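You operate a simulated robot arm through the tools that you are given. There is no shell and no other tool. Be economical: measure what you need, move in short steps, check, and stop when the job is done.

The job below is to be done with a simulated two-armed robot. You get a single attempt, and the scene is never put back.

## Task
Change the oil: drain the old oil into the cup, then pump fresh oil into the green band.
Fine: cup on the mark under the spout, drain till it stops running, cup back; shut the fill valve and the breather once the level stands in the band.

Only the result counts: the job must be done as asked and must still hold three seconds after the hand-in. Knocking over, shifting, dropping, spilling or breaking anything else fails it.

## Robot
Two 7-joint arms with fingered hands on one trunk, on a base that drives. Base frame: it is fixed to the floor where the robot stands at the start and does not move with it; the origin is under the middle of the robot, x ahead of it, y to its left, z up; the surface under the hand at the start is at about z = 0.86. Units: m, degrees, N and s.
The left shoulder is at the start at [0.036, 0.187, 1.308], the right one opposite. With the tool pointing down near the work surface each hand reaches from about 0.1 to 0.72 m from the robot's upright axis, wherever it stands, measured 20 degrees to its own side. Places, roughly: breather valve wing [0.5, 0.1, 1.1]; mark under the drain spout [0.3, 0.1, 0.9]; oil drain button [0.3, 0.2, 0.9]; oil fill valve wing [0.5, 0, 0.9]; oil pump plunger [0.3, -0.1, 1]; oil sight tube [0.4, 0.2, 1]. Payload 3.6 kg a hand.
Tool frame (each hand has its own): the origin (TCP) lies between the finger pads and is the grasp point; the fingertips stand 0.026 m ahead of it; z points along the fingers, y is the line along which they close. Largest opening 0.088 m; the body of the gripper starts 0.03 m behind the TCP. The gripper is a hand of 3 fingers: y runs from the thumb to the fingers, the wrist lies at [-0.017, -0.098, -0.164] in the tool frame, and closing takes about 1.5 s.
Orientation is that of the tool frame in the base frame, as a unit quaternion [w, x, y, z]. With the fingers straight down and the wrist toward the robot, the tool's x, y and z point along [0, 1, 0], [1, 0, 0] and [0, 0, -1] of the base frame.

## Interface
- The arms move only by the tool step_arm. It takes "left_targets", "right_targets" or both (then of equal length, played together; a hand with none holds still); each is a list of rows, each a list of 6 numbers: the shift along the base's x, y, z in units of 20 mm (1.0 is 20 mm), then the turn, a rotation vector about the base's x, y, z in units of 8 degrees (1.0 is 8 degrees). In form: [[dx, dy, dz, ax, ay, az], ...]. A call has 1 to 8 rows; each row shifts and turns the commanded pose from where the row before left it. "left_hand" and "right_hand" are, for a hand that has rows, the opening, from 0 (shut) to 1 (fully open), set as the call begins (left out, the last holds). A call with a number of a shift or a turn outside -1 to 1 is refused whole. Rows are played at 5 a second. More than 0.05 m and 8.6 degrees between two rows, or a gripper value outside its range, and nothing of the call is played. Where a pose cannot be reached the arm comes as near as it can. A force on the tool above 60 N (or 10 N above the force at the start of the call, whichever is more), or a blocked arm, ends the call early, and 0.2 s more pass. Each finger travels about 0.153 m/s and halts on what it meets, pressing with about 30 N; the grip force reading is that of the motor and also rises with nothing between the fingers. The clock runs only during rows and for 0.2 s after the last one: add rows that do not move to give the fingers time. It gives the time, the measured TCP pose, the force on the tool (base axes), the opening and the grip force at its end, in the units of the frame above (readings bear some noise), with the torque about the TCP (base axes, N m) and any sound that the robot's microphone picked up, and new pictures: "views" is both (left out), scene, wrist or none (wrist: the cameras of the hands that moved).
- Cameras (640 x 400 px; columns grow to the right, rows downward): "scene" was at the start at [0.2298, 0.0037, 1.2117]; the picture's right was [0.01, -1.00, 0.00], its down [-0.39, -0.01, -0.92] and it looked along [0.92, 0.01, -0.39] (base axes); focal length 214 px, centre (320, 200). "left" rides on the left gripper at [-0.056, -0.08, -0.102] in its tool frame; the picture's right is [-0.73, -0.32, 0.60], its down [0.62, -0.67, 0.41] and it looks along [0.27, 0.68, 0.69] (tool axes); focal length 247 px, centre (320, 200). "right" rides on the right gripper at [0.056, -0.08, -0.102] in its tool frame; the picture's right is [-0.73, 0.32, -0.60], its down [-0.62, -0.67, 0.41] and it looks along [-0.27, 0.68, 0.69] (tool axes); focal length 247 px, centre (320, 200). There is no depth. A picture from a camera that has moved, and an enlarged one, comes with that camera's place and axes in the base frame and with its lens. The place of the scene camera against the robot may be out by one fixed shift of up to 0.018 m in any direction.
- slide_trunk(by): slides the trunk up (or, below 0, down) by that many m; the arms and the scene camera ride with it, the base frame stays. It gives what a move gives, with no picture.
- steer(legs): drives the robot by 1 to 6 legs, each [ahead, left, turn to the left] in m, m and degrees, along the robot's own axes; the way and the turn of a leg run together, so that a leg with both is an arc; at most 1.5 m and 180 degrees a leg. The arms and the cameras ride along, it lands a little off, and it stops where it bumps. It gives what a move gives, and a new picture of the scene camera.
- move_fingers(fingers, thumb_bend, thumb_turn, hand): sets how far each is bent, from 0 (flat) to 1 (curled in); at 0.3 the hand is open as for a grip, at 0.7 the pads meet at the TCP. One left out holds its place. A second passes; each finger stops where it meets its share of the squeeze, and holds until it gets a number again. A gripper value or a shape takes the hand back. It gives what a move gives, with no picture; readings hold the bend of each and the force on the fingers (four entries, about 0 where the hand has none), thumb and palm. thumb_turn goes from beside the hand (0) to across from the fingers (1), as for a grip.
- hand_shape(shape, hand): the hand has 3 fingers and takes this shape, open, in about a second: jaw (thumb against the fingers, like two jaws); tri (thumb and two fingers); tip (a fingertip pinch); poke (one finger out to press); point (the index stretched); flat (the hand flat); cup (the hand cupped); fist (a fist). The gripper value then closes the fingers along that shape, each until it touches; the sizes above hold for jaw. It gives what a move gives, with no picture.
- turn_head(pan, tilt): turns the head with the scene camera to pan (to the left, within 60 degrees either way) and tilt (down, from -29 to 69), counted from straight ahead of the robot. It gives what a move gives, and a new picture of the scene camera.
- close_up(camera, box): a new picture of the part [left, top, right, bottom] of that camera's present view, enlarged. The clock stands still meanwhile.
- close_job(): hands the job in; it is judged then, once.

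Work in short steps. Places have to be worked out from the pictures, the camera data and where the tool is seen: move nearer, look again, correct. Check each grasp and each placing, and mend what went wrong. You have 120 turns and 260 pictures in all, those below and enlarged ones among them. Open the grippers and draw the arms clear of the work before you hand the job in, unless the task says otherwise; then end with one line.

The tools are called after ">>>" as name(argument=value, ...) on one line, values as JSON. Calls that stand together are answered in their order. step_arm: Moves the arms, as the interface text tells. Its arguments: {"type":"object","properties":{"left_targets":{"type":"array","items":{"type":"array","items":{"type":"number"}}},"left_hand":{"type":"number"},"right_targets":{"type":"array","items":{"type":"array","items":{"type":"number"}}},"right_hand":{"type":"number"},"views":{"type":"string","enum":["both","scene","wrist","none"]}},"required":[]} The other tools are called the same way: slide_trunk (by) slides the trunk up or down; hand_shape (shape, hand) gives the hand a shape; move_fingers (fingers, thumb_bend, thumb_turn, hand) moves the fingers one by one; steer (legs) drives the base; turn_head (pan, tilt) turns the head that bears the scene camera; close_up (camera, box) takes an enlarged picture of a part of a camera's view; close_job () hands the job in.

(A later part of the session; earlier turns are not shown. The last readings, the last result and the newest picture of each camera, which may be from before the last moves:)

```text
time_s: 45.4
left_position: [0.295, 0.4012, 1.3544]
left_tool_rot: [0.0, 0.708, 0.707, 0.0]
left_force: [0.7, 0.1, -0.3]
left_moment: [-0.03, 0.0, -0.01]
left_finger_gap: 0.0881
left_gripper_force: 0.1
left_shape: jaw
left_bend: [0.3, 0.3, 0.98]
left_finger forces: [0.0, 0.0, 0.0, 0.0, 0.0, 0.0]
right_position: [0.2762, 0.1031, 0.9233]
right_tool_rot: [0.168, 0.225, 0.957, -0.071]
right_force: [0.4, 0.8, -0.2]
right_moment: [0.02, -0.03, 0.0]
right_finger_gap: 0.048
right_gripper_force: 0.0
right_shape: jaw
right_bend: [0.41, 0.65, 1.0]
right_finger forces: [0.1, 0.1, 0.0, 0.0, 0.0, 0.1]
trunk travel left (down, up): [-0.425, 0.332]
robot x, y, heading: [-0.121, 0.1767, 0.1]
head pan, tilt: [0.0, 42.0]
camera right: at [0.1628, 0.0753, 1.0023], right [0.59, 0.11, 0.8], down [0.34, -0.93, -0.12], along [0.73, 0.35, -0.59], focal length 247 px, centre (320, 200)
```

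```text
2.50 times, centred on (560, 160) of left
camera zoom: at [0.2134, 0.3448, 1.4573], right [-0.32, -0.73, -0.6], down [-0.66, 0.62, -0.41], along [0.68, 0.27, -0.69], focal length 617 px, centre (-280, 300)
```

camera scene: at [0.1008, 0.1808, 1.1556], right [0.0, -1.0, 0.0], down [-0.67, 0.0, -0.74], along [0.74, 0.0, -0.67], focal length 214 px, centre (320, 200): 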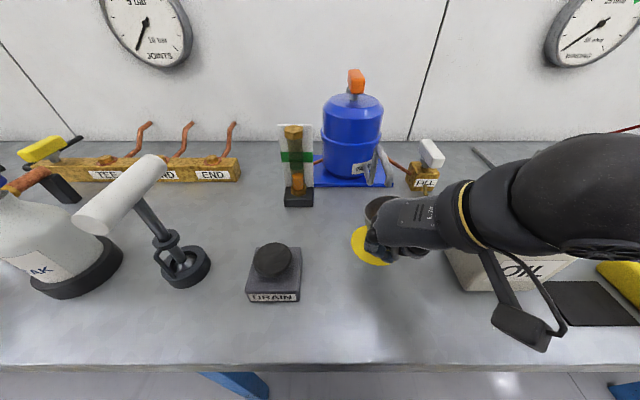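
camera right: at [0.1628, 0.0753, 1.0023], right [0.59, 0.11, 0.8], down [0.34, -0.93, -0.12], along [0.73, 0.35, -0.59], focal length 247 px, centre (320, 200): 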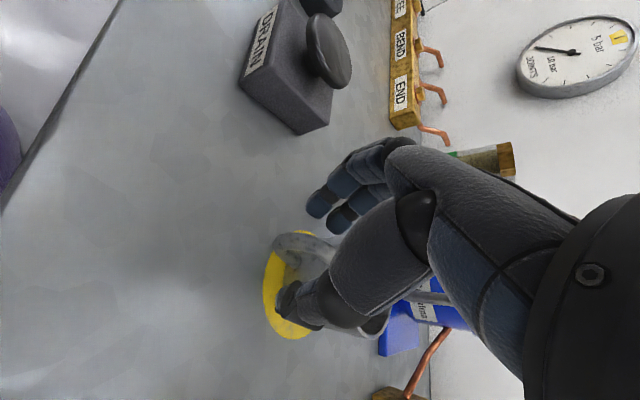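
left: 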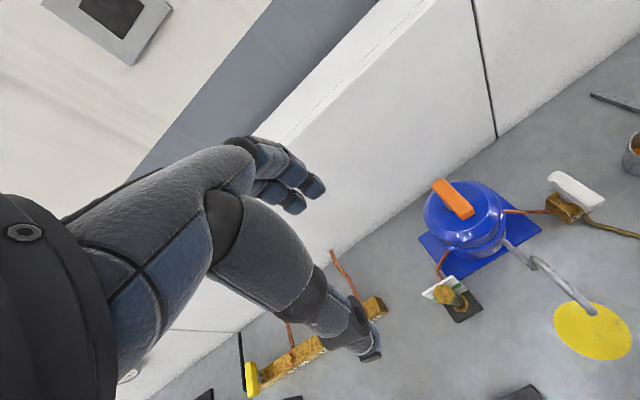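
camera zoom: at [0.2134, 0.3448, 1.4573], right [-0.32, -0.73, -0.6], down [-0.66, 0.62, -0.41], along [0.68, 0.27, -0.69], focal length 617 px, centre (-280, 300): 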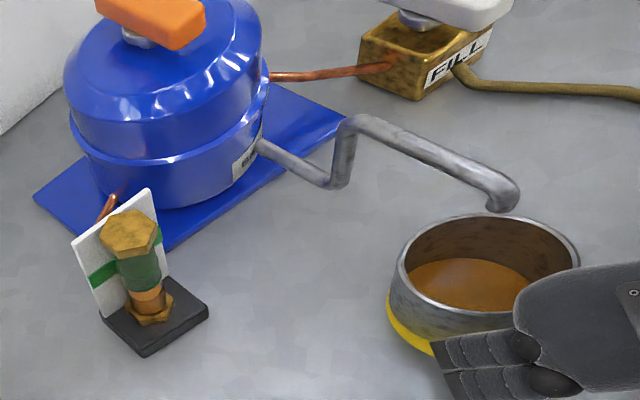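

The cup stayed put. I'll raise the right hand well clear and ready the left hand as a fist for the DRAIN button.

>>> step_arm(right_targets=[[0, 0, 0.8, 0, 0, 0], [0, 0, 1, 0, 0, 0], [0, 0, 1, 0, 0, 0], [0, 0, 1, 0, 0, 0], [0, -0.8, 0.8, 0, 0, 0], [0, -1, 0.5, 0, 0, 0], [0, -1, 0.5, 0, 0, 0], [0, -1, 0.5, 0, 0, 0]], views="none")

>>> hand_shape(hand="left", shape="fist")

>>> step_arm(left_targets=[[0, -1, -1, 0, 0, 0], [0, -1, -1, 0, 0, 0], [0, -1, -1, 0, 0, 0], [0, -1, -1, 0, 0, 0], [0, -1, -1, 0, 0, 0], [0, -1, -1, 0, 0, 0], [0, -0.5, -1, 0, 0, 0], [0, 0, -1, 0, 0, 0]])

```text
time_s: 47.2
left_position: [0.2945, 0.4003, 1.3554]
left_tool_rot: [0.001, 0.707, 0.707, 0.0]
left_force: [-0.1, 0.6, 1.1]
left_moment: [-0.05, -0.02, -0.01]
left_finger_gap: 0.0875
left_gripper_force: 0.0
left_shape: jaw
left_bend: [0.3, 0.3, 0.98]
left_finger forces: [0.0, 0.1, 0.1, 0.0, 0.1, 0.1]
right_position: [0.2755, 0.025, 1.0457]
right_tool_rot: [0.167, 0.225, 0.957, -0.072]
right_force: [-0.5, -0.5, 0.6]
right_moment: [0.01, 0.01, 0.02]
right_finger_gap: 0.0479
right_gripper_force: 0.1
right_shape: jaw
right_bend: [0.41, 0.65, 1.0]
right_finger forces: [0.0, 0.0, 0.0, 0.0, 0.0, 0.0]
trunk travel left (down, up): [-0.425, 0.332]
robot x, y, heading: [-0.1233, 0.1807, 0.1]
head pan, tilt: [0.0, 42.0]
```

```text
time_s: 48.1
left_position: [0.2949, 0.4007, 1.355]
left_tool_rot: [0.0, 0.707, 0.707, 0.0]
left_force: [-0.3, 0.4, 0.3]
left_moment: [-0.02, -0.02, 0.0]
left_finger_gap: 0.0
left_gripper_force: 0.1
left_shape: fist
left_bend: [0.97, 0.74, 0.82]
left_finger forces: [0.1, 0.1, 0.1, 0.0, 0.0, 0.0]
right_position: [0.2754, 0.0254, 1.0434]
right_tool_rot: [0.168, 0.224, 0.957, -0.071]
right_force: [0.8, 0.1, -0.9]
right_moment: [0.0, -0.04, -0.01]
right_finger_gap: 0.0479
right_gripper_force: 0.1
right_shape: jaw
right_bend: [0.41, 0.65, 1.0]
right_finger forces: [0.0, 0.0, 0.1, 0.1, 0.0, 0.0]
trunk travel left (down, up): [-0.425, 0.332]
robot x, y, heading: [-0.1223, 0.1787, 0.1]
head pan, tilt: [0.0, 42.0]
```

```text
time_s: 49.9
left_position: [0.2936, 0.2716, 1.1949]
left_tool_rot: [-0.001, 0.708, 0.706, 0.0]
left_force: [0.2, -0.8, 0.2]
left_moment: [0.0, 0.03, 0.0]
left_finger_gap: 0.0
left_gripper_force: 0.0
left_shape: fist
left_bend: [0.98, 0.81, 0.77]
left_finger forces: [0.0, 0.0, 0.1, 0.0, 0.0, 0.0]
right_position: [0.2758, 0.0248, 1.0438]
right_tool_rot: [0.168, 0.225, 0.957, -0.071]
right_force: [0.3, 0.3, 0.8]
right_moment: [0.01, 0.02, 0.01]
right_finger_gap: 0.0481
right_gripper_force: 0.0
right_shape: jaw
right_bend: [0.41, 0.65, 1.0]
right_finger forces: [0.1, 0.0, 0.1, 0.0, 0.1, 0.0]
trunk travel left (down, up): [-0.425, 0.332]
robot x, y, heading: [-0.1231, 0.1798, -0.1]
head pan, tilt: [0.0, 42.0]
camera scene: at [0.1007, 0.181, 1.1556], right [0.0, -1.0, 0.0], down [-0.67, 0.0, -0.74], along [0.74, 0.0, -0.67], focal length 214 px, centre (320, 200)
camera left: at [0.2136, 0.2156, 1.2968], right [-0.32, -0.73, -0.6], down [-0.66, 0.62, -0.41], along [0.68, 0.27, -0.69], focal length 247 px, centre (320, 200)
```

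scene: 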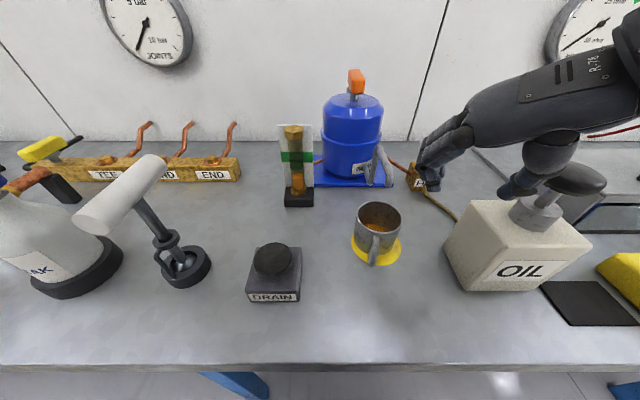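
left: 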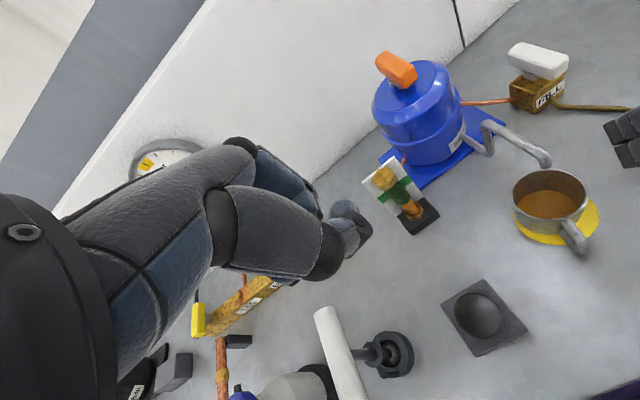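

The cup is properly on the mark. I'll use the closed jaw, whose tips sit a known 0.026 m ahead of the TCP, on the DRAIN button at about (0.267, 0.24, 0.905).

>>> hand_shape(hand="left", shape="jaw")

>>> step_arm(left_targets=[[-0.3, -0.3, -1, 0, 0, 0], [-0.3, -0.3, -1, 0, 0, 0], [-0.3, -0.3, -1, 0, 0, 0], [-0.2, -0.3, -1, 0, 0, 0], [-0.2, -0.4, -1, 0, 0, 0], [0, 0, -1, 0, 0, 0], [0, 0, -1, 0, 0, 0], [0, 0, -1, 0, 0, 0]], left_hand=0)

```text
time_s: 50.8
left_position: [0.2951, 0.2704, 1.1937]
left_tool_rot: [-0.001, 0.707, 0.707, 0.0]
left_force: [-0.5, 0.3, -0.6]
left_moment: [0.02, 0.0, 0.01]
left_finger_gap: 0.0876
left_gripper_force: 0.1
left_shape: jaw
left_bend: [0.3, 0.3, 0.97]
left_finger forces: [0.0, 0.1, 0.1, 0.0, 0.1, 0.1]
right_position: [0.2746, 0.0268, 1.0451]
right_tool_rot: [0.167, 0.225, 0.957, -0.072]
right_force: [-0.3, 0.7, 0.0]
right_moment: [-0.03, -0.02, 0.04]
right_finger_gap: 0.0479
right_gripper_force: 0.1
right_shape: jaw
right_bend: [0.41, 0.65, 1.0]
right_finger forces: [0.1, 0.1, 0.1, 0.0, 0.0, 0.0]
trunk travel left (down, up): [-0.425, 0.332]
robot x, y, heading: [-0.1186, 0.1758, -0.2]
head pan, tilt: [0.0, 42.0]
```

```text
time_s: 52.6
left_position: [0.2684, 0.2392, 1.035]
left_tool_rot: [-0.001, 0.707, 0.707, 0.0]
left_force: [-0.3, 0.2, -0.2]
left_moment: [0.02, -0.04, 0.0]
left_finger_gap: 0.0
left_gripper_force: 29.4
left_shape: jaw
left_bend: [0.7, 0.46, 1.0]
left_finger forces: [0.1, 0.0, 0.1, 0.0, 0.0, 0.0]
right_position: [0.2753, 0.0258, 1.0445]
right_tool_rot: [0.168, 0.225, 0.957, -0.071]
right_force: [-0.6, 0.0, 0.3]
right_moment: [0.0, -0.02, 0.0]
right_finger_gap: 0.0481
right_gripper_force: 0.0
right_shape: jaw
right_bend: [0.41, 0.65, 1.0]
right_finger forces: [0.0, 0.0, 0.0, 0.0, 0.0, 0.1]
trunk travel left (down, up): [-0.425, 0.332]
robot x, y, heading: [-0.1226, 0.1777, -0.0]
head pan, tilt: [0.0, 42.0]
camera scene: at [0.1006, 0.1809, 1.1557], right [0.0, -1.0, 0.0], down [-0.67, 0.0, -0.74], along [0.74, 0.0, -0.67], focal length 214 px, centre (320, 200)
camera left: at [0.1878, 0.1832, 1.1374], right [-0.32, -0.73, -0.6], down [-0.66, 0.62, -0.41], along [0.68, 0.27, -0.69], focal length 247 px, centre (320, 200)
```

scene: 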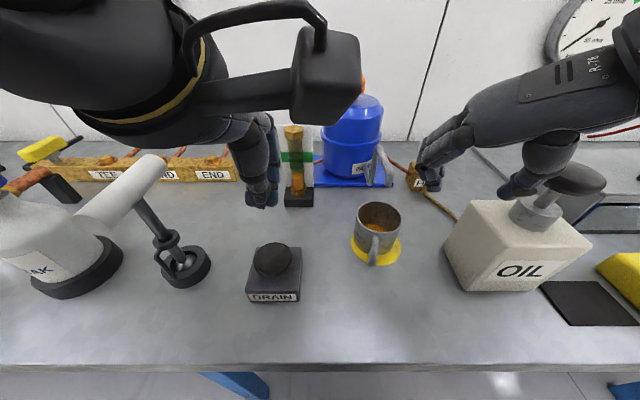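
left: 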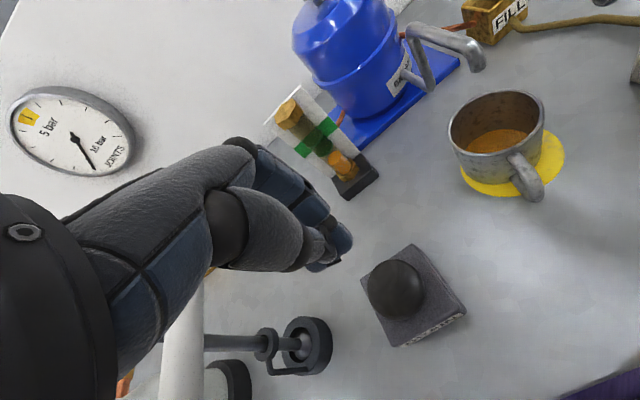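

The tip is over the button. Descending to contact and pressing gently.

>>> step_arm(left_targets=[[-0.1, 0.1, -1, 0, 0, 0], [0, 0, -1, 0, 0, 0], [0, 0, -1, 0, 0, 0], [0, 0, -1, 0, 0, 0], [0, 0, -0.5, 0, 0, 0], [0, 0, -0.3, 0, 0, 0]])

```text
time_s: 54.0
left_position: [0.2664, 0.2398, 0.9386]
left_tool_rot: [0.001, 0.707, 0.707, 0.001]
left_force: [1.9, 0.3, 5.9]
left_moment: [-0.01, -0.06, 0.01]
left_finger_gap: 0.0002
left_gripper_force: 30.1
left_shape: jaw
left_bend: [0.7, 0.46, 1.0]
left_finger forces: [0.0, 0.1, 0.0, 0.0, 0.1, 0.1]
right_position: [0.2752, 0.0246, 1.0451]
right_tool_rot: [0.168, 0.225, 0.957, -0.071]
right_force: [1.5, 0.4, 0.1]
right_moment: [0.0, 0.02, 0.05]
right_finger_gap: 0.048
right_gripper_force: 0.2
right_shape: jaw
right_bend: [0.41, 0.65, 1.0]
right_finger forces: [0.0, 0.0, 0.1, 0.1, 0.0, 0.0]
trunk travel left (down, up): [-0.425, 0.332]
robot x, y, heading: [-0.1217, 0.1787, -0.2]
head pan, tilt: [0.0, 42.0]
camera scene: at [0.1005, 0.1808, 1.1558], right [0.0, -1.0, 0.0], down [-0.67, 0.0, -0.74], along [0.74, 0.0, -0.67], focal length 214 px, centre (320, 200)
camera left: at [0.1851, 0.1845, 1.0412], right [-0.32, -0.74, -0.6], down [-0.66, 0.62, -0.41], along [0.68, 0.27, -0.69], focal length 247 px, centre (320, 200)
```

scene: 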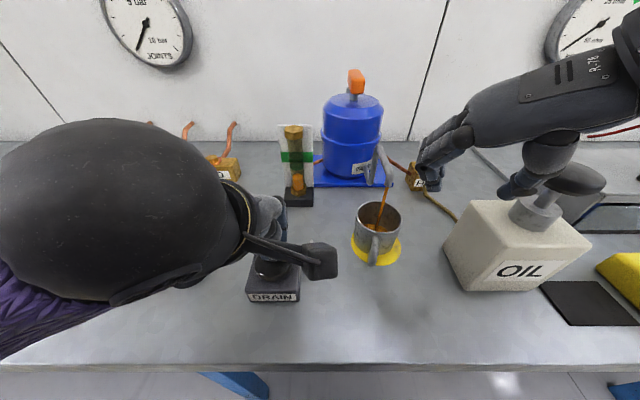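
left: 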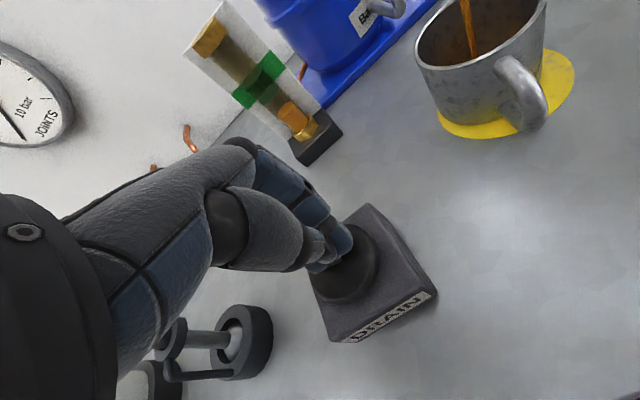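

Oil is running into the cup. I'll hold the button and keep watching.

>>> step_arm(left_targets=[[0, 0, 0, 0, 0, 0], [0, 0, 0, 0, 0, 0], [0, 0, 0, 0, 0, 0], [0, 0, 0, 0, 0, 0], [0, 0, 0, 0, 0, 0], [0, 0, 0, 0, 0, 0], [0, 0, 0, 0, 0, 0], [0, 0, 0, 0, 0, 0]], views="none")

>>> step_arm(left_targets=[[0, 0, 0, 0, 0, 0], [0, 0, 0, 0, 0, 0], [0, 0, 0, 0, 0, 0], [0, 0, 0, 0, 0, 0], [0, 0, 0, 0, 0, 0], [0, 0, 0, 0, 0, 0], [0, 0, 0, 0, 0, 0], [0, 0, 0, 0, 0, 0]], views="none")

>>> close_up(camera="scene", box=[250, 100, 450, 290])

```text
time_s: 55.8
left_position: [0.2653, 0.2395, 0.9393]
left_tool_rot: [0.0, 0.707, 0.707, 0.001]
left_force: [3.2, 0.0, 8.6]
left_moment: [0.01, -0.09, 0.01]
left_finger_gap: 0.0003
left_gripper_force: 30.3
left_shape: jaw
left_bend: [0.7, 0.46, 1.0]
left_finger forces: [0.0, 0.1, 0.0, 0.0, 0.0, 0.0]
right_position: [0.2759, 0.0256, 1.0444]
right_tool_rot: [0.167, 0.225, 0.957, -0.071]
right_force: [-0.3, 0.2, -0.4]
right_moment: [0.02, 0.03, -0.01]
right_finger_gap: 0.048
right_gripper_force: 0.0
right_shape: jaw
right_bend: [0.41, 0.65, 1.0]
right_finger forces: [0.0, 0.0, 0.0, 0.0, 0.1, 0.1]
trunk travel left (down, up): [-0.425, 0.332]
robot x, y, heading: [-0.1221, 0.1786, 0.0]
head pan, tilt: [0.0, 42.0]
```

```text
time_s: 57.6
left_position: [0.2661, 0.2401, 0.9389]
left_tool_rot: [0.0, 0.707, 0.707, -0.001]
left_force: [2.6, 0.3, 8.6]
left_moment: [0.01, -0.06, -0.01]
left_finger_gap: 0.0
left_gripper_force: 30.4
left_shape: jaw
left_bend: [0.7, 0.46, 1.0]
left_finger forces: [0.0, 0.0, 0.0, 0.1, 0.0, 0.0]
right_position: [0.2738, 0.0257, 1.0441]
right_tool_rot: [0.167, 0.225, 0.957, -0.072]
right_force: [-0.4, -0.5, -1.1]
right_moment: [0.01, -0.01, 0.01]
right_finger_gap: 0.0479
right_gripper_force: 0.0
right_shape: jaw
right_bend: [0.41, 0.65, 1.0]
right_finger forces: [0.0, 0.0, 0.0, 0.0, 0.0, 0.0]
trunk travel left (down, up): [-0.425, 0.332]
robot x, y, heading: [-0.1199, 0.18, 0.2]
head pan, tilt: [0.0, 42.0]
```

```text
2.11 times, centred on (350, 195) of scene
camera zoom: at [0.1005, 0.1807, 1.1557], right [0.0, -1.0, 0.0], down [-0.67, 0.0, -0.74], along [0.74, 0.0, -0.67], focal length 452 px, centre (257, 210)
```

zoom: 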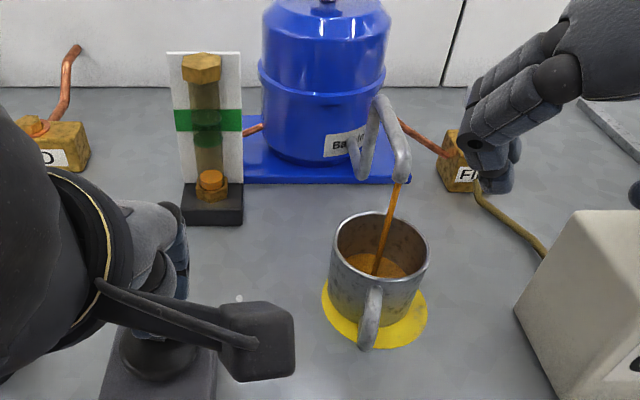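

The tube is almost empty but oil is still running. Holding on.

>>> step_arm(left_targets=[[0, 0, 0, 0, 0, 0], [0, 0, 0, 0, 0, 0], [0, 0, 0, 0, 0, 0], [0, 0, 0, 0, 0, 0], [0, 0, 0, 0, 0, 0], [0, 0, 0, 0, 0, 0], [0, 0, 0, 0, 0, 0], [0, 0, 0, 0, 0, 0]], views="none")

>>> step_arm(left_targets=[[0, 0, 0, 0, 0, 0], [0, 0, 0, 0, 0, 0], [0, 0, 0, 0, 0, 0], [0, 0, 0, 0, 0, 0], [0, 0, 0, 0, 0, 0], [0, 0, 0, 0, 0, 0], [0, 0, 0, 0, 0, 0], [0, 0, 0, 0, 0, 0]], views="none")

>>> close_up(camera="scene", box=[250, 100, 450, 290])

```text
time_s: 59.4
left_position: [0.2654, 0.239, 0.9391]
left_tool_rot: [0.001, 0.707, 0.707, 0.0]
left_force: [3.2, 0.0, 8.3]
left_moment: [0.02, -0.08, 0.0]
left_finger_gap: 0.0001
left_gripper_force: 30.0
left_shape: jaw
left_bend: [0.7, 0.46, 1.0]
left_finger forces: [0.0, 0.0, 0.0, 0.0, 0.1, 0.0]
right_position: [0.2754, 0.0275, 1.0449]
right_tool_rot: [0.167, 0.225, 0.957, -0.071]
right_force: [0.0, 0.2, -0.1]
right_moment: [-0.02, -0.01, 0.02]
right_finger_gap: 0.0478
right_gripper_force: 0.1
right_shape: jaw
right_bend: [0.41, 0.65, 1.0]
right_finger forces: [0.0, 0.0, 0.0, 0.0, 0.0, 0.0]
trunk travel left (down, up): [-0.425, 0.332]
robot x, y, heading: [-0.1234, 0.1776, -0.1]
head pan, tilt: [0.0, 42.0]
```

```text
time_s: 61.2
left_position: [0.2657, 0.2403, 0.9379]
left_tool_rot: [0.0, 0.707, 0.707, -0.001]
left_force: [3.3, 0.1, 8.0]
left_moment: [-0.01, -0.07, 0.01]
left_finger_gap: 0.0
left_gripper_force: 30.0
left_shape: jaw
left_bend: [0.7, 0.46, 1.0]
left_finger forces: [0.0, 0.0, 0.0, 0.0, 0.0, 0.0]
right_position: [0.2747, 0.0257, 1.0434]
right_tool_rot: [0.167, 0.224, 0.957, -0.072]
right_force: [-0.2, 0.8, 0.4]
right_moment: [0.0, -0.01, -0.01]
right_finger_gap: 0.0478
right_gripper_force: 0.0
right_shape: jaw
right_bend: [0.41, 0.65, 1.0]
right_finger forces: [0.0, 0.0, 0.1, 0.1, 0.1, 0.0]
trunk travel left (down, up): [-0.425, 0.332]
robot x, y, heading: [-0.1231, 0.1779, 0.1]
head pan, tilt: [0.0, 42.0]
```

```text
2.11 times, centred on (350, 195) of scene
camera zoom: at [0.1005, 0.1807, 1.1557], right [0.0, -1.0, 0.0], down [-0.67, 0.0, -0.74], along [0.74, 0.0, -0.67], focal length 452 px, centre (257, 210)
```

zoom: 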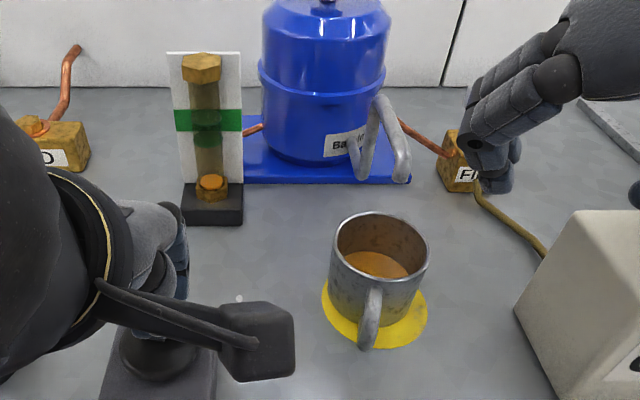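

The flow has stopped and the tube is at the bottom. I'll lift the left hand off the button and check that it stays stopped.

>>> step_arm(left_targets=[[0, 0, 0.5, 0, 0, 0], [0, 0, 1, 0, 0, 0], [0, 0, 1, 0, 0, 0], [0, 0, 1, 0, 0, 0], [0, 0.3, 1, 0, 0, 0], [0, 0.5, 1, 0, 0, 0], [0, 0.5, 1, 0, 0, 0], [0, 0.5, 1, 0, 0, 0]])

>>> close_up(camera="scene", box=[220, 100, 420, 300])

```text
time_s: 63.0
left_position: [0.2679, 0.2771, 1.0897]
left_tool_rot: [0.0, 0.707, 0.707, -0.001]
left_force: [0.9, 0.0, 0.8]
left_moment: [0.0, 0.05, -0.01]
left_finger_gap: 0.0002
left_gripper_force: 29.9
left_shape: jaw
left_bend: [0.7, 0.46, 1.0]
left_finger forces: [0.0, 0.1, 0.1, 0.0, 0.0, 0.1]
right_position: [0.275, 0.0253, 1.0448]
right_tool_rot: [0.168, 0.225, 0.957, -0.071]
right_force: [0.0, -0.4, -0.2]
right_moment: [-0.01, 0.0, 0.01]
right_finger_gap: 0.048
right_gripper_force: 0.1
right_shape: jaw
right_bend: [0.41, 0.65, 1.0]
right_finger forces: [0.0, 0.0, 0.0, 0.0, 0.0, 0.1]
trunk travel left (down, up): [-0.425, 0.332]
robot x, y, heading: [-0.1212, 0.1807, 0.0]
head pan, tilt: [0.0, 42.0]
camera scene: at [0.1009, 0.1812, 1.1556], right [0.0, -1.0, 0.0], down [-0.67, 0.0, -0.74], along [0.74, 0.0, -0.67], focal length 214 px, centre (320, 200)
camera left: at [0.1856, 0.2209, 1.1914], right [-0.32, -0.73, -0.6], down [-0.67, 0.62, -0.41], along [0.67, 0.27, -0.69], focal length 247 px, centre (320, 200)
```

scene: 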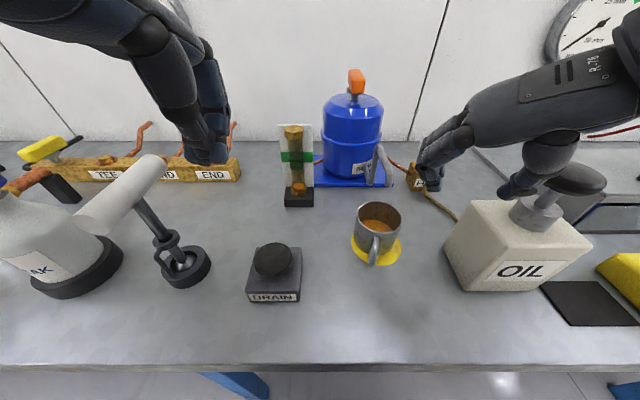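
left: 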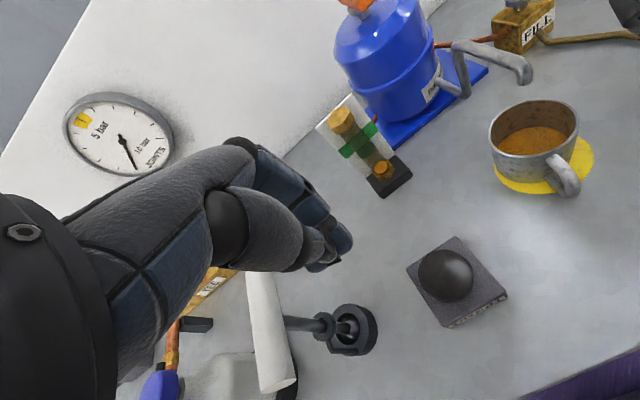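

```text
2.00 times, centred on (320, 200) of scene
camera zoom: at [0.1009, 0.1812, 1.1556], right [0.0, -1.0, 0.0], down [-0.67, 0.0, -0.74], along [0.74, 0.0, -0.67], focal length 429 px, centre (320, 200)
```

zoom: 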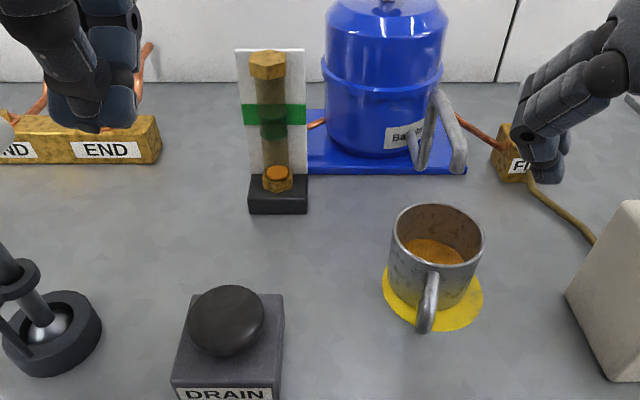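

Drained and stopped. Now the right hand goes back to its release pose around the handle, in reverse order.

>>> step_arm(right_targets=[[0, 1, -0.5, 0, 0, 0], [0, 1, -0.5, 0, 0, 0], [0, 1, -0.5, 0, 0, 0], [0, 0.8, -0.8, 0, 0, 0], [0, 0, -1, 0, 0, 0], [0, 0, -1, 0, 0, 0], [0, 0, -1, 0, 0, 0], [0, 0, -0.8, 0, 0, 0]], views="wrist")

>>> close_up(camera="scene", box=[320, 150, 480, 290])

```text
time_s: 64.8
left_position: [0.2671, 0.2767, 1.0893]
left_tool_rot: [0.0, 0.707, 0.707, 0.0]
left_force: [-0.4, -0.8, 1.0]
left_moment: [0.0, -0.03, 0.02]
left_finger_gap: 0.0001
left_gripper_force: 30.0
left_shape: jaw
left_bend: [0.7, 0.46, 1.0]
left_finger forces: [0.1, 0.0, 0.0, 0.0, 0.0, 0.0]
right_position: [0.2746, 0.1018, 0.9231]
right_tool_rot: [0.168, 0.225, 0.957, -0.071]
right_force: [-1.3, 0.0, 0.1]
right_moment: [0.01, 0.01, 0.02]
right_finger_gap: 0.048
right_gripper_force: 0.0
right_shape: jaw
right_bend: [0.41, 0.65, 1.0]
right_finger forces: [0.1, 0.0, 0.0, 0.0, 0.0, 0.0]
trunk travel left (down, up): [-0.425, 0.332]
robot x, y, heading: [-0.121, 0.1736, -0.0]
head pan, tilt: [0.0, 42.0]
camera right: at [0.1623, 0.0737, 1.0024], right [0.59, 0.11, 0.8], down [0.34, -0.93, -0.12], along [0.73, 0.35, -0.59], focal length 247 px, centre (320, 200)
```

right: 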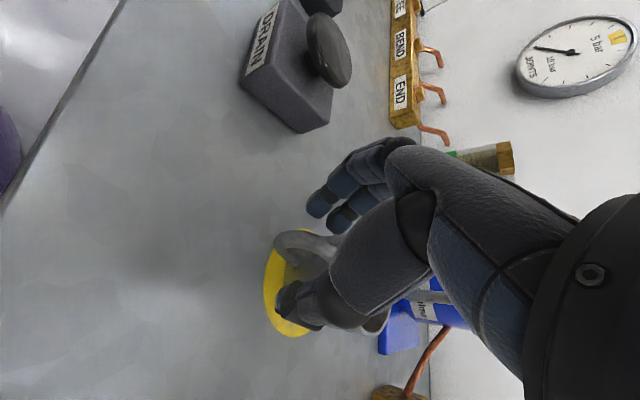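

```text
2.86 times, centred on (400, 220) of scene
camera zoom: at [0.1007, 0.1808, 1.1557], right [0.0, -1.0, 0.0], down [-0.67, 0.0, -0.74], along [0.74, 0.0, -0.67], focal length 613 px, centre (91, 143)
```

zoom: 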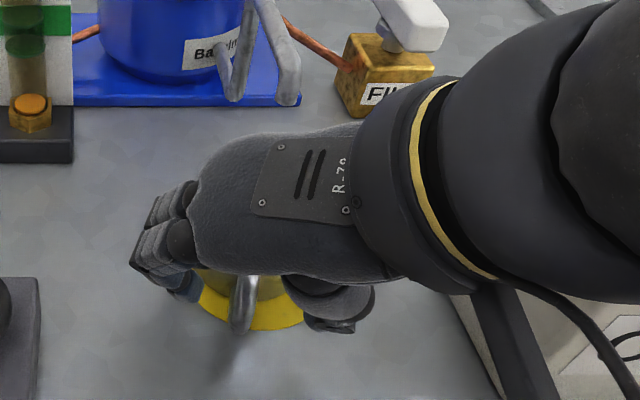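

The handle is nicely between fingers and thumb. I'll lower the last 1.9 cm and close.

>>> step_arm(right_targets=[[0, 0, -0.5, 0, 0, 0], [0, 0, -0.4, 0, 0, 0], [0, 0, 0, 0, 0, 0]], views="none")

>>> step_arm(right_targets=[[0, 0, 0, 0, 0, 0], [0, 0, 0, 0, 0, 0], [0, 0, 0, 0, 0, 0], [0, 0, 0, 0, 0, 0], [0, 0, 0, 0, 0, 0], [0, 0, 0, 0, 0, 0]], right_hand=0, views="wrist")

>>> close_up(camera="scene", box=[320, 150, 480, 290])

```text
time_s: 65.6
left_position: [0.2672, 0.2766, 1.0898]
left_tool_rot: [0.0, 0.708, 0.707, 0.0]
left_force: [0.7, -0.5, 0.0]
left_moment: [0.01, -0.02, -0.03]
left_finger_gap: 0.0
left_gripper_force: 30.2
left_shape: jaw
left_bend: [0.7, 0.46, 1.0]
left_finger forces: [0.1, 0.1, 0.1, 0.0, 0.1, 0.0]
right_position: [0.2759, 0.0999, 0.9038]
right_tool_rot: [0.167, 0.225, 0.957, -0.071]
right_force: [0.0, 0.3, -0.8]
right_moment: [0.0, -0.03, -0.01]
right_finger_gap: 0.0481
right_gripper_force: 0.1
right_shape: jaw
right_bend: [0.41, 0.65, 1.0]
right_finger forces: [0.0, 0.0, 0.0, 0.0, 0.1, 0.0]
trunk travel left (down, up): [-0.425, 0.332]
robot x, y, heading: [-0.1253, 0.1751, -0.3]
head pan, tilt: [0.0, 42.0]
```

```text
time_s: 67.0
left_position: [0.2669, 0.277, 1.0889]
left_tool_rot: [0.0, 0.707, 0.707, 0.0]
left_force: [-0.4, -0.8, 0.0]
left_moment: [0.0, -0.01, -0.01]
left_finger_gap: 0.0
left_gripper_force: 30.0
left_shape: jaw
left_bend: [0.7, 0.46, 1.0]
left_finger forces: [0.0, 0.0, 0.0, 0.0, 0.1, 0.0]
right_position: [0.2757, 0.1022, 0.9051]
right_tool_rot: [0.169, 0.224, 0.957, -0.071]
right_force: [-0.1, 1.5, 3.3]
right_moment: [0.11, -0.18, 0.08]
right_finger_gap: 0.0
right_gripper_force: 29.7
right_shape: jaw
right_bend: [0.7, 0.73, 1.0]
right_finger forces: [13.6, 0.9, 0.1, 0.1, 4.5, 0.0]
trunk travel left (down, up): [-0.425, 0.332]
robot x, y, heading: [-0.123, 0.1772, -0.1]
head pan, tilt: [0.0, 42.0]
camera right: at [0.1626, 0.0743, 0.9846], right [0.59, 0.11, 0.8], down [0.34, -0.93, -0.12], along [0.73, 0.35, -0.59], focal length 247 px, centre (320, 200)
```

right: 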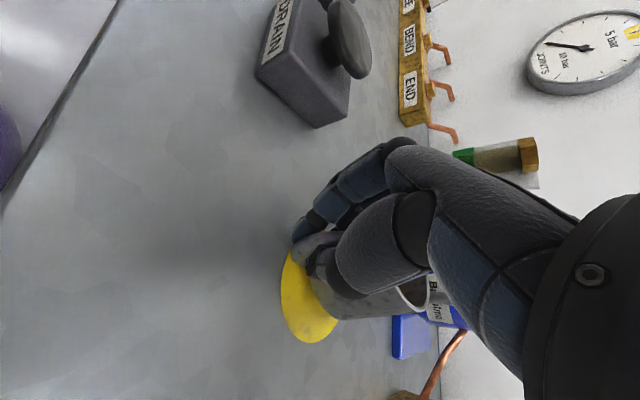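

```text
2.86 times, centred on (400, 220) of scene
camera zoom: at [0.1005, 0.181, 1.1557], right [0.0, -1.0, 0.0], down [-0.67, 0.0, -0.74], along [0.74, 0.0, -0.67], focal length 613 px, centre (91, 143)
```

zoom: 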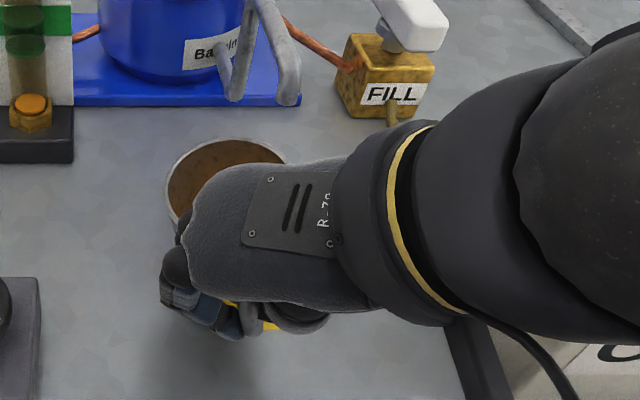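

Gripped. I'll lift 8 mm and check with the left camera that the cup hangs level under the spout.

>>> step_arm(right_targets=[[0, 0, 0.2, 0, 0, 0], [0, 0, 0.25, 0, 0, 0], [0, 0, 0, 0, 0, 0]], views="wrist")

>>> close_up(camera="left", box=[440, 40, 640, 240])

```text
time_s: 67.8
left_position: [0.2667, 0.276, 1.0886]
left_tool_rot: [0.0, 0.707, 0.707, -0.001]
left_force: [0.4, 0.3, 0.3]
left_moment: [0.03, 0.02, -0.02]
left_finger_gap: 0.0
left_gripper_force: 29.5
left_shape: jaw
left_bend: [0.7, 0.46, 1.0]
left_finger forces: [0.0, 0.1, 0.1, 0.0, 0.0, 0.0]
right_position: [0.2747, 0.1003, 0.9127]
right_tool_rot: [0.167, 0.225, 0.957, -0.072]
right_force: [0.6, -0.2, -1.4]
right_moment: [0.03, 0.08, -0.02]
right_finger_gap: 0.0
right_gripper_force: 29.8
right_shape: jaw
right_bend: [0.7, 0.73, 1.0]
right_finger forces: [13.9, 4.1, 0.0, 0.0, 4.0, 0.0]
trunk travel left (down, up): [-0.425, 0.332]
robot x, y, heading: [-0.1215, 0.1765, 0.1]
head pan, tilt: [0.0, 42.0]
camera right: at [0.1618, 0.0739, 0.9932], right [0.59, 0.11, 0.8], down [0.34, -0.93, -0.12], along [0.73, 0.35, -0.59], focal length 247 px, centre (320, 200)
```

right: 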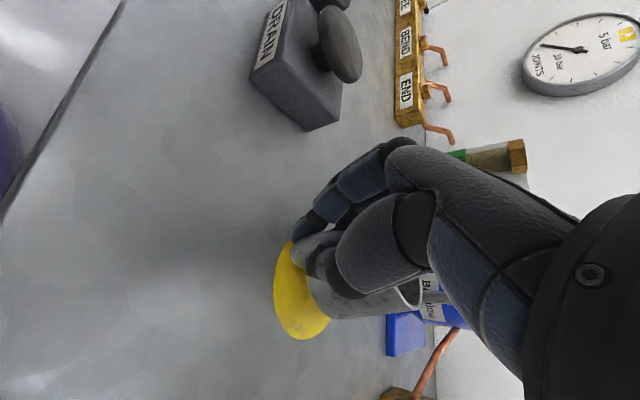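

```text
2.00 times, centred on (540, 140) of left
camera zoom: at [0.1854, 0.2204, 1.1914], right [-0.32, -0.73, -0.6], down [-0.66, 0.62, -0.41], along [0.68, 0.27, -0.69], focal length 494 px, centre (-120, 320)
```

zoom: 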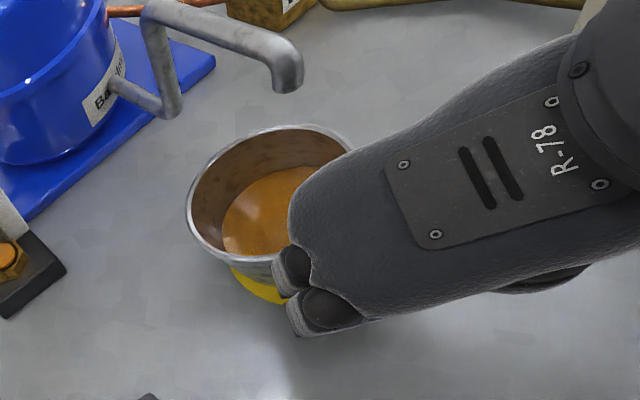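

It hangs close to level with plenty of margin. I'll pull it back 6 cm from under the spout and raise it with the trunk.

>>> step_arm(right_targets=[[-0.5, 0, 0, 0, 0, 0], [-0.5, 0, 0, 0, 0, 0], [-0.5, 0, 0, 0, 0, 0], [-0.5, -0.2, 0, 0, 0, 0], [-0.5, -0.3, 0, 0, 0, 0], [-0.4, -0.3, 0, 0, 0, 0]])

>>> close_up(camera="left", box=[440, 40, 640, 240])

```text
time_s: 69.2
left_position: [0.2653, 0.2754, 1.0891]
left_tool_rot: [0.0, 0.707, 0.707, 0.0]
left_force: [0.0, 0.1, -0.3]
left_moment: [0.03, -0.03, -0.01]
left_finger_gap: 0.0002
left_gripper_force: 29.7
left_shape: jaw
left_bend: [0.7, 0.46, 1.0]
left_finger forces: [0.1, 0.0, 0.0, 0.1, 0.1, 0.0]
right_position: [0.2203, 0.081, 0.913]
right_tool_rot: [0.165, 0.224, 0.958, -0.068]
right_force: [-1.1, 0.6, -1.3]
right_moment: [-0.04, 0.05, -0.01]
right_finger_gap: 0.0
right_gripper_force: 29.7
right_shape: jaw
right_bend: [0.7, 0.73, 1.0]
right_finger forces: [13.4, 4.3, 0.1, 0.1, 3.8, 0.0]
right hand out of reach, approached as far as the arm can: row 6
trunk travel left (down, up): [-0.425, 0.332]
robot x, y, heading: [-0.127, 0.1833, -0.1]
head pan, tilt: [0.0, 42.0]
camera scene: at [0.1002, 0.1806, 1.1558], right [0.0, -1.0, 0.0], down [-0.67, 0.0, -0.74], along [0.74, 0.0, -0.67], focal length 214 px, centre (320, 200)
camera right: at [0.1075, 0.054, 0.9925], right [0.59, 0.11, 0.8], down [0.35, -0.93, -0.13], along [0.73, 0.35, -0.59], focal length 247 px, centre (320, 200)
```

scene: 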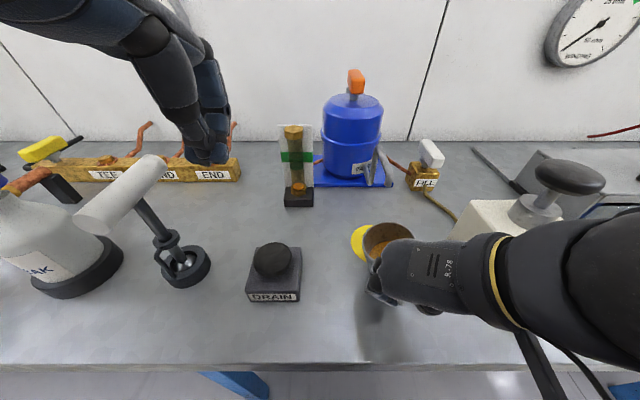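
right: 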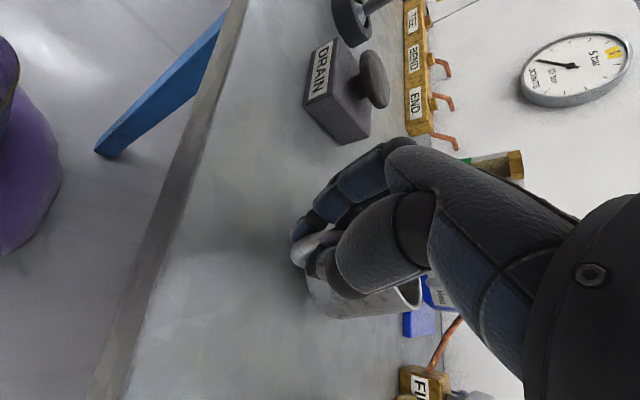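

```text
2.00 times, centred on (540, 140) of left
camera zoom: at [0.1848, 0.2202, 1.1916], right [-0.32, -0.73, -0.6], down [-0.66, 0.62, -0.41], along [0.68, 0.27, -0.69], focal length 494 px, centre (-120, 320)
```

zoom: 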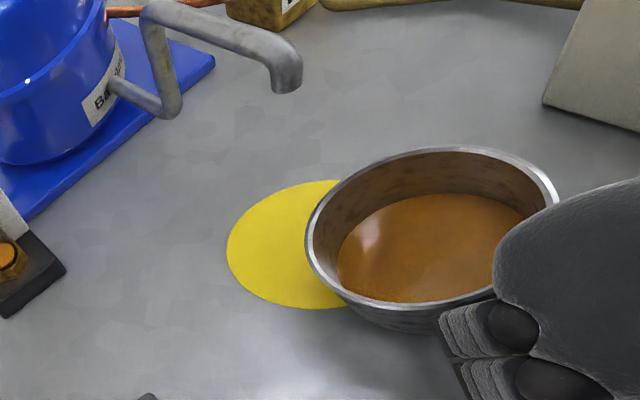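

The cup is clear of the spout and nothing has spilled. I'll raise the trunk by 0.25 m and drive back to the starting place.

>>> slide_trunk(by=0.25)

>>> steer(legs=[[0.02, -0.18, 0], [0.1, 0, 0]])

```text
time_s: 71.8
left_position: [0.2672, 0.2765, 1.3386]
left_tool_rot: [0.0, 0.707, 0.707, 0.001]
left_force: [0.4, -0.4, -0.3]
left_moment: [-0.05, 0.01, 0.02]
left_finger_gap: 0.0
left_gripper_force: 29.9
left_shape: jaw
left_bend: [0.7, 0.46, 1.0]
left_finger forces: [0.0, 0.0, 0.1, 0.0, 0.0, 0.0]
right_position: [0.221, 0.0821, 1.1622]
right_tool_rot: [0.167, 0.224, 0.958, -0.072]
right_force: [-0.1, -0.3, -0.5]
right_moment: [-0.02, 0.06, 0.01]
right_finger_gap: 0.0
right_gripper_force: 29.8
right_shape: jaw
right_bend: [0.7, 0.73, 1.0]
right_finger forces: [13.3, 4.3, 0.0, 0.0, 4.0, 0.0]
trunk travel left (down, up): [-0.675, 0.082]
robot x, y, heading: [-0.1272, 0.1825, -0.0]
head pan, tilt: [0.0, 42.0]
```

```text
time_s: 74.0
left_position: [0.3859, 0.0943, 1.3393]
left_tool_rot: [0.0, 0.707, 0.707, -0.001]
left_force: [0.1, -0.1, 0.7]
left_moment: [-0.02, 0.01, 0.01]
left_finger_gap: 0.0
left_gripper_force: 30.2
left_shape: jaw
left_bend: [0.7, 0.46, 1.0]
left_finger forces: [0.1, 0.0, 0.0, 0.0, 0.0, 0.1]
right_position: [0.3415, -0.098, 1.1625]
right_tool_rot: [0.167, 0.224, 0.957, -0.071]
right_force: [0.4, -0.1, -0.6]
right_moment: [-0.01, 0.1, -0.01]
right_finger_gap: 0.0
right_gripper_force: 30.0
right_shape: jaw
right_bend: [0.7, 0.73, 1.0]
right_finger forces: [13.3, 4.3, 0.0, 0.1, 3.9, 0.0]
trunk travel left (down, up): [-0.675, 0.082]
robot x, y, heading: [-0.0041, -0.0019, 0.1]
head pan, tilt: [0.0, 42.0]
camera scene: at [0.2099, 0.0003, 1.4119], right [0.0, -1.0, 0.0], down [-0.67, 0.0, -0.74], along [0.74, 0.0, -0.67], focal length 214 px, centre (320, 200)
```

scene: 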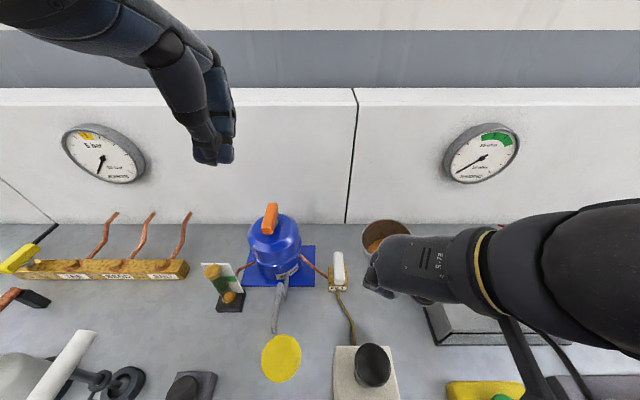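

I'm back at the start pose with the cup held level. I'll move it over its original place at about (0.485, -0.192), with the TCP at about (0.432, -0.188).

>>> step_arm(right_targets=[[0.75, -0.75, 0, 0, 0, 0], [0.75, -0.75, 0, 0, 0, 0], [0.75, -0.75, 0, 0, 0, 0], [0.75, -0.75, 0, 0, 0, 0], [0.75, -0.75, 0, 0, 0, 0], [0.75, -0.75, 0, 0, 0, 0], [0, 0, -1, 0, 0, 0], [0, 0, -1, 0, 0, 0]])

```text
time_s: 75.8
left_position: [0.3856, 0.0955, 1.338]
left_tool_rot: [0.0, 0.708, 0.707, 0.0]
left_force: [-0.5, 0.9, -0.3]
left_moment: [0.04, 0.0, 0.02]
left_finger_gap: 0.0
left_gripper_force: 30.0
left_shape: jaw
left_bend: [0.7, 0.46, 1.0]
left_finger forces: [0.0, 0.1, 0.1, 0.0, 0.1, 0.0]
right_position: [0.4282, -0.1859, 1.1218]
right_tool_rot: [0.167, 0.225, 0.957, -0.071]
right_force: [-0.3, -0.7, -1.2]
right_moment: [-0.02, 0.05, 0.0]
right_finger_gap: 0.0
right_gripper_force: 29.4
right_shape: jaw
right_bend: [0.7, 0.73, 1.0]
right_finger forces: [13.2, 4.6, 0.0, 0.1, 4.4, 0.0]
trunk travel left (down, up): [-0.675, 0.082]
robot x, y, heading: [0.0007, -0.0009, 0.0]
head pan, tilt: [0.0, 42.0]
camera scene: at [0.2092, 0.0007, 1.412], right [0.0, -1.0, 0.0], down [-0.67, 0.0, -0.74], along [0.74, 0.0, -0.67], focal length 214 px, centre (320, 200)
camera right: at [0.3159, -0.2139, 1.2025], right [0.59, 0.11, 0.8], down [0.34, -0.93, -0.12], along [0.73, 0.35, -0.59], focal length 247 px, centre (320, 200)
```

scene: 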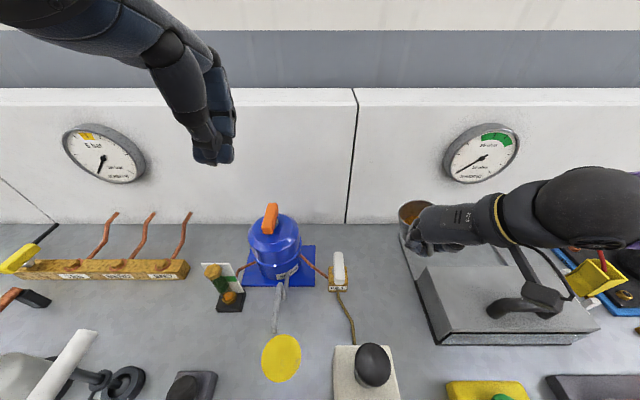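
right: 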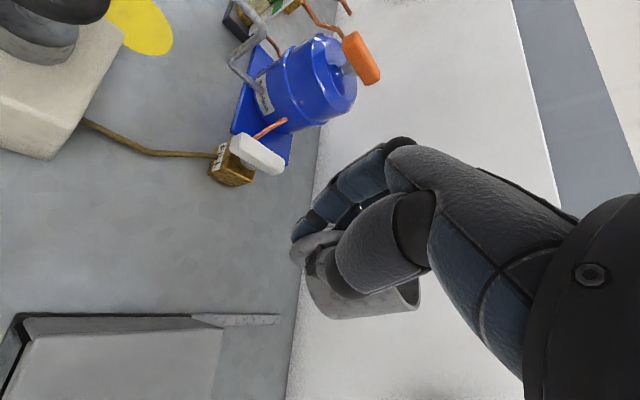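

I'll lower the trunk 0.025 m, which matches the reference height for image comparison, then lower the arm to near the bench.

>>> slide_trunk(by=-0.025)

>>> step_arm(right_targets=[[0, 0, -1, 0, 0, 0], [0, 0, -1, 0, 0, 0], [0, 0, -1, 0, 0, 0], [0, 0, -1, 0, 0, 0], [0, 0, -1, 0, 0, 0], [0, 0, -1, 0, 0, 0], [0, 0, -1, 0, 0, 0], [0, 0, -0.9, 0, 0, 0]])

>>> close_up(camera="scene", box=[340, 230, 460, 305])

```text
time_s: 76.5
left_position: [0.3843, 0.0964, 1.3142]
left_tool_rot: [0.0, 0.708, 0.706, 0.001]
left_force: [-0.8, -0.2, -0.9]
left_moment: [-0.04, -0.03, 0.01]
left_finger_gap: 0.0
left_gripper_force: 29.9
left_shape: jaw
left_bend: [0.7, 0.46, 1.0]
left_finger forces: [0.0, 0.0, 0.0, 0.0, 0.0, 0.0]
right_position: [0.4297, -0.1884, 1.0972]
right_tool_rot: [0.168, 0.225, 0.957, -0.072]
right_force: [-0.1, 0.5, -1.0]
right_moment: [0.0, 0.05, 0.01]
right_finger_gap: 0.0
right_gripper_force: 30.2
right_shape: jaw
right_bend: [0.7, 0.73, 1.0]
right_finger forces: [13.1, 4.6, 0.0, 0.0, 4.3, 0.1]
trunk travel left (down, up): [-0.65, 0.107]
robot x, y, heading: [-0.0013, -0.0037, -0.0]
head pan, tilt: [0.0, 42.0]
```

```text
time_s: 78.3
left_position: [0.3857, 0.0956, 1.3142]
left_tool_rot: [-0.001, 0.707, 0.707, 0.0]
left_force: [0.6, 0.3, 0.2]
left_moment: [0.0, -0.04, 0.05]
left_finger_gap: 0.0
left_gripper_force: 29.7
left_shape: jaw
left_bend: [0.7, 0.46, 1.0]
left_finger forces: [0.0, 0.0, 0.1, 0.0, 0.0, 0.0]
right_position: [0.4298, -0.1889, 0.9384]
right_tool_rot: [0.168, 0.225, 0.957, -0.072]
right_force: [-0.4, 0.0, -0.4]
right_moment: [-0.03, 0.03, 0.01]
right_finger_gap: 0.0001
right_gripper_force: 30.6
right_shape: jaw
right_bend: [0.7, 0.73, 1.0]
right_finger forces: [13.0, 4.9, 0.1, 0.1, 4.6, 0.0]
trunk travel left (down, up): [-0.65, 0.107]
robot x, y, heading: [-0.0015, -0.0029, 0.1]
head pan, tilt: [0.0, 42.0]
camera scene: at [0.2094, 0.0008, 1.3869], right [0.0, -1.0, 0.0], down [-0.67, 0.0, -0.74], along [0.74, 0.0, -0.67], focal length 214 px, centre (320, 200)
camera right: at [0.3168, -0.2153, 1.0193], right [0.59, 0.11, 0.8], down [0.34, -0.93, -0.12], along [0.73, 0.35, -0.59], focal length 247 px, centre (320, 200)
```

scene: 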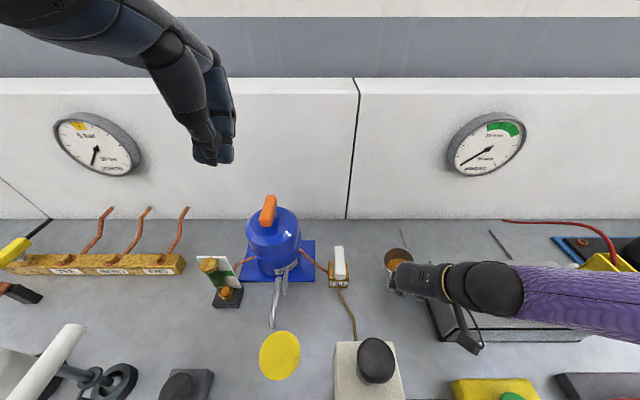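
right: 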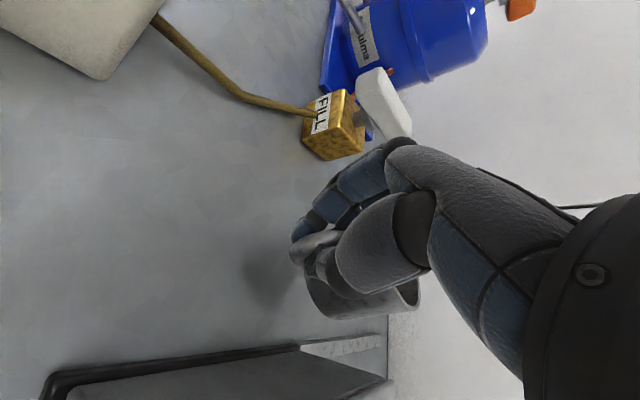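

```text
5.33 times, centred on (400, 268) of scene
camera zoom: at [0.2094, 0.0008, 1.3869], right [0.0, -1.0, 0.0], down [-0.67, 0.0, -0.74], along [0.74, 0.0, -0.67], focal length 1144 px, centre (-107, -160)
```

zoom: 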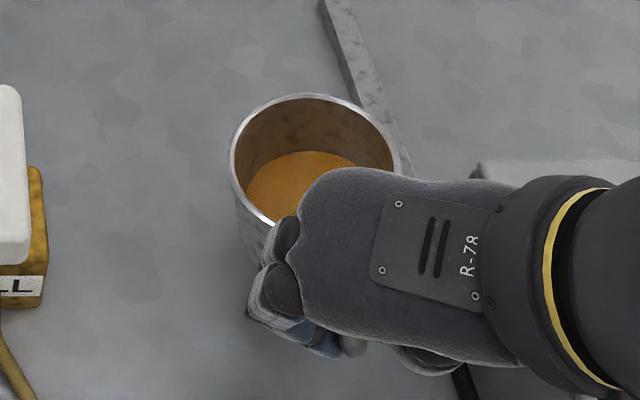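

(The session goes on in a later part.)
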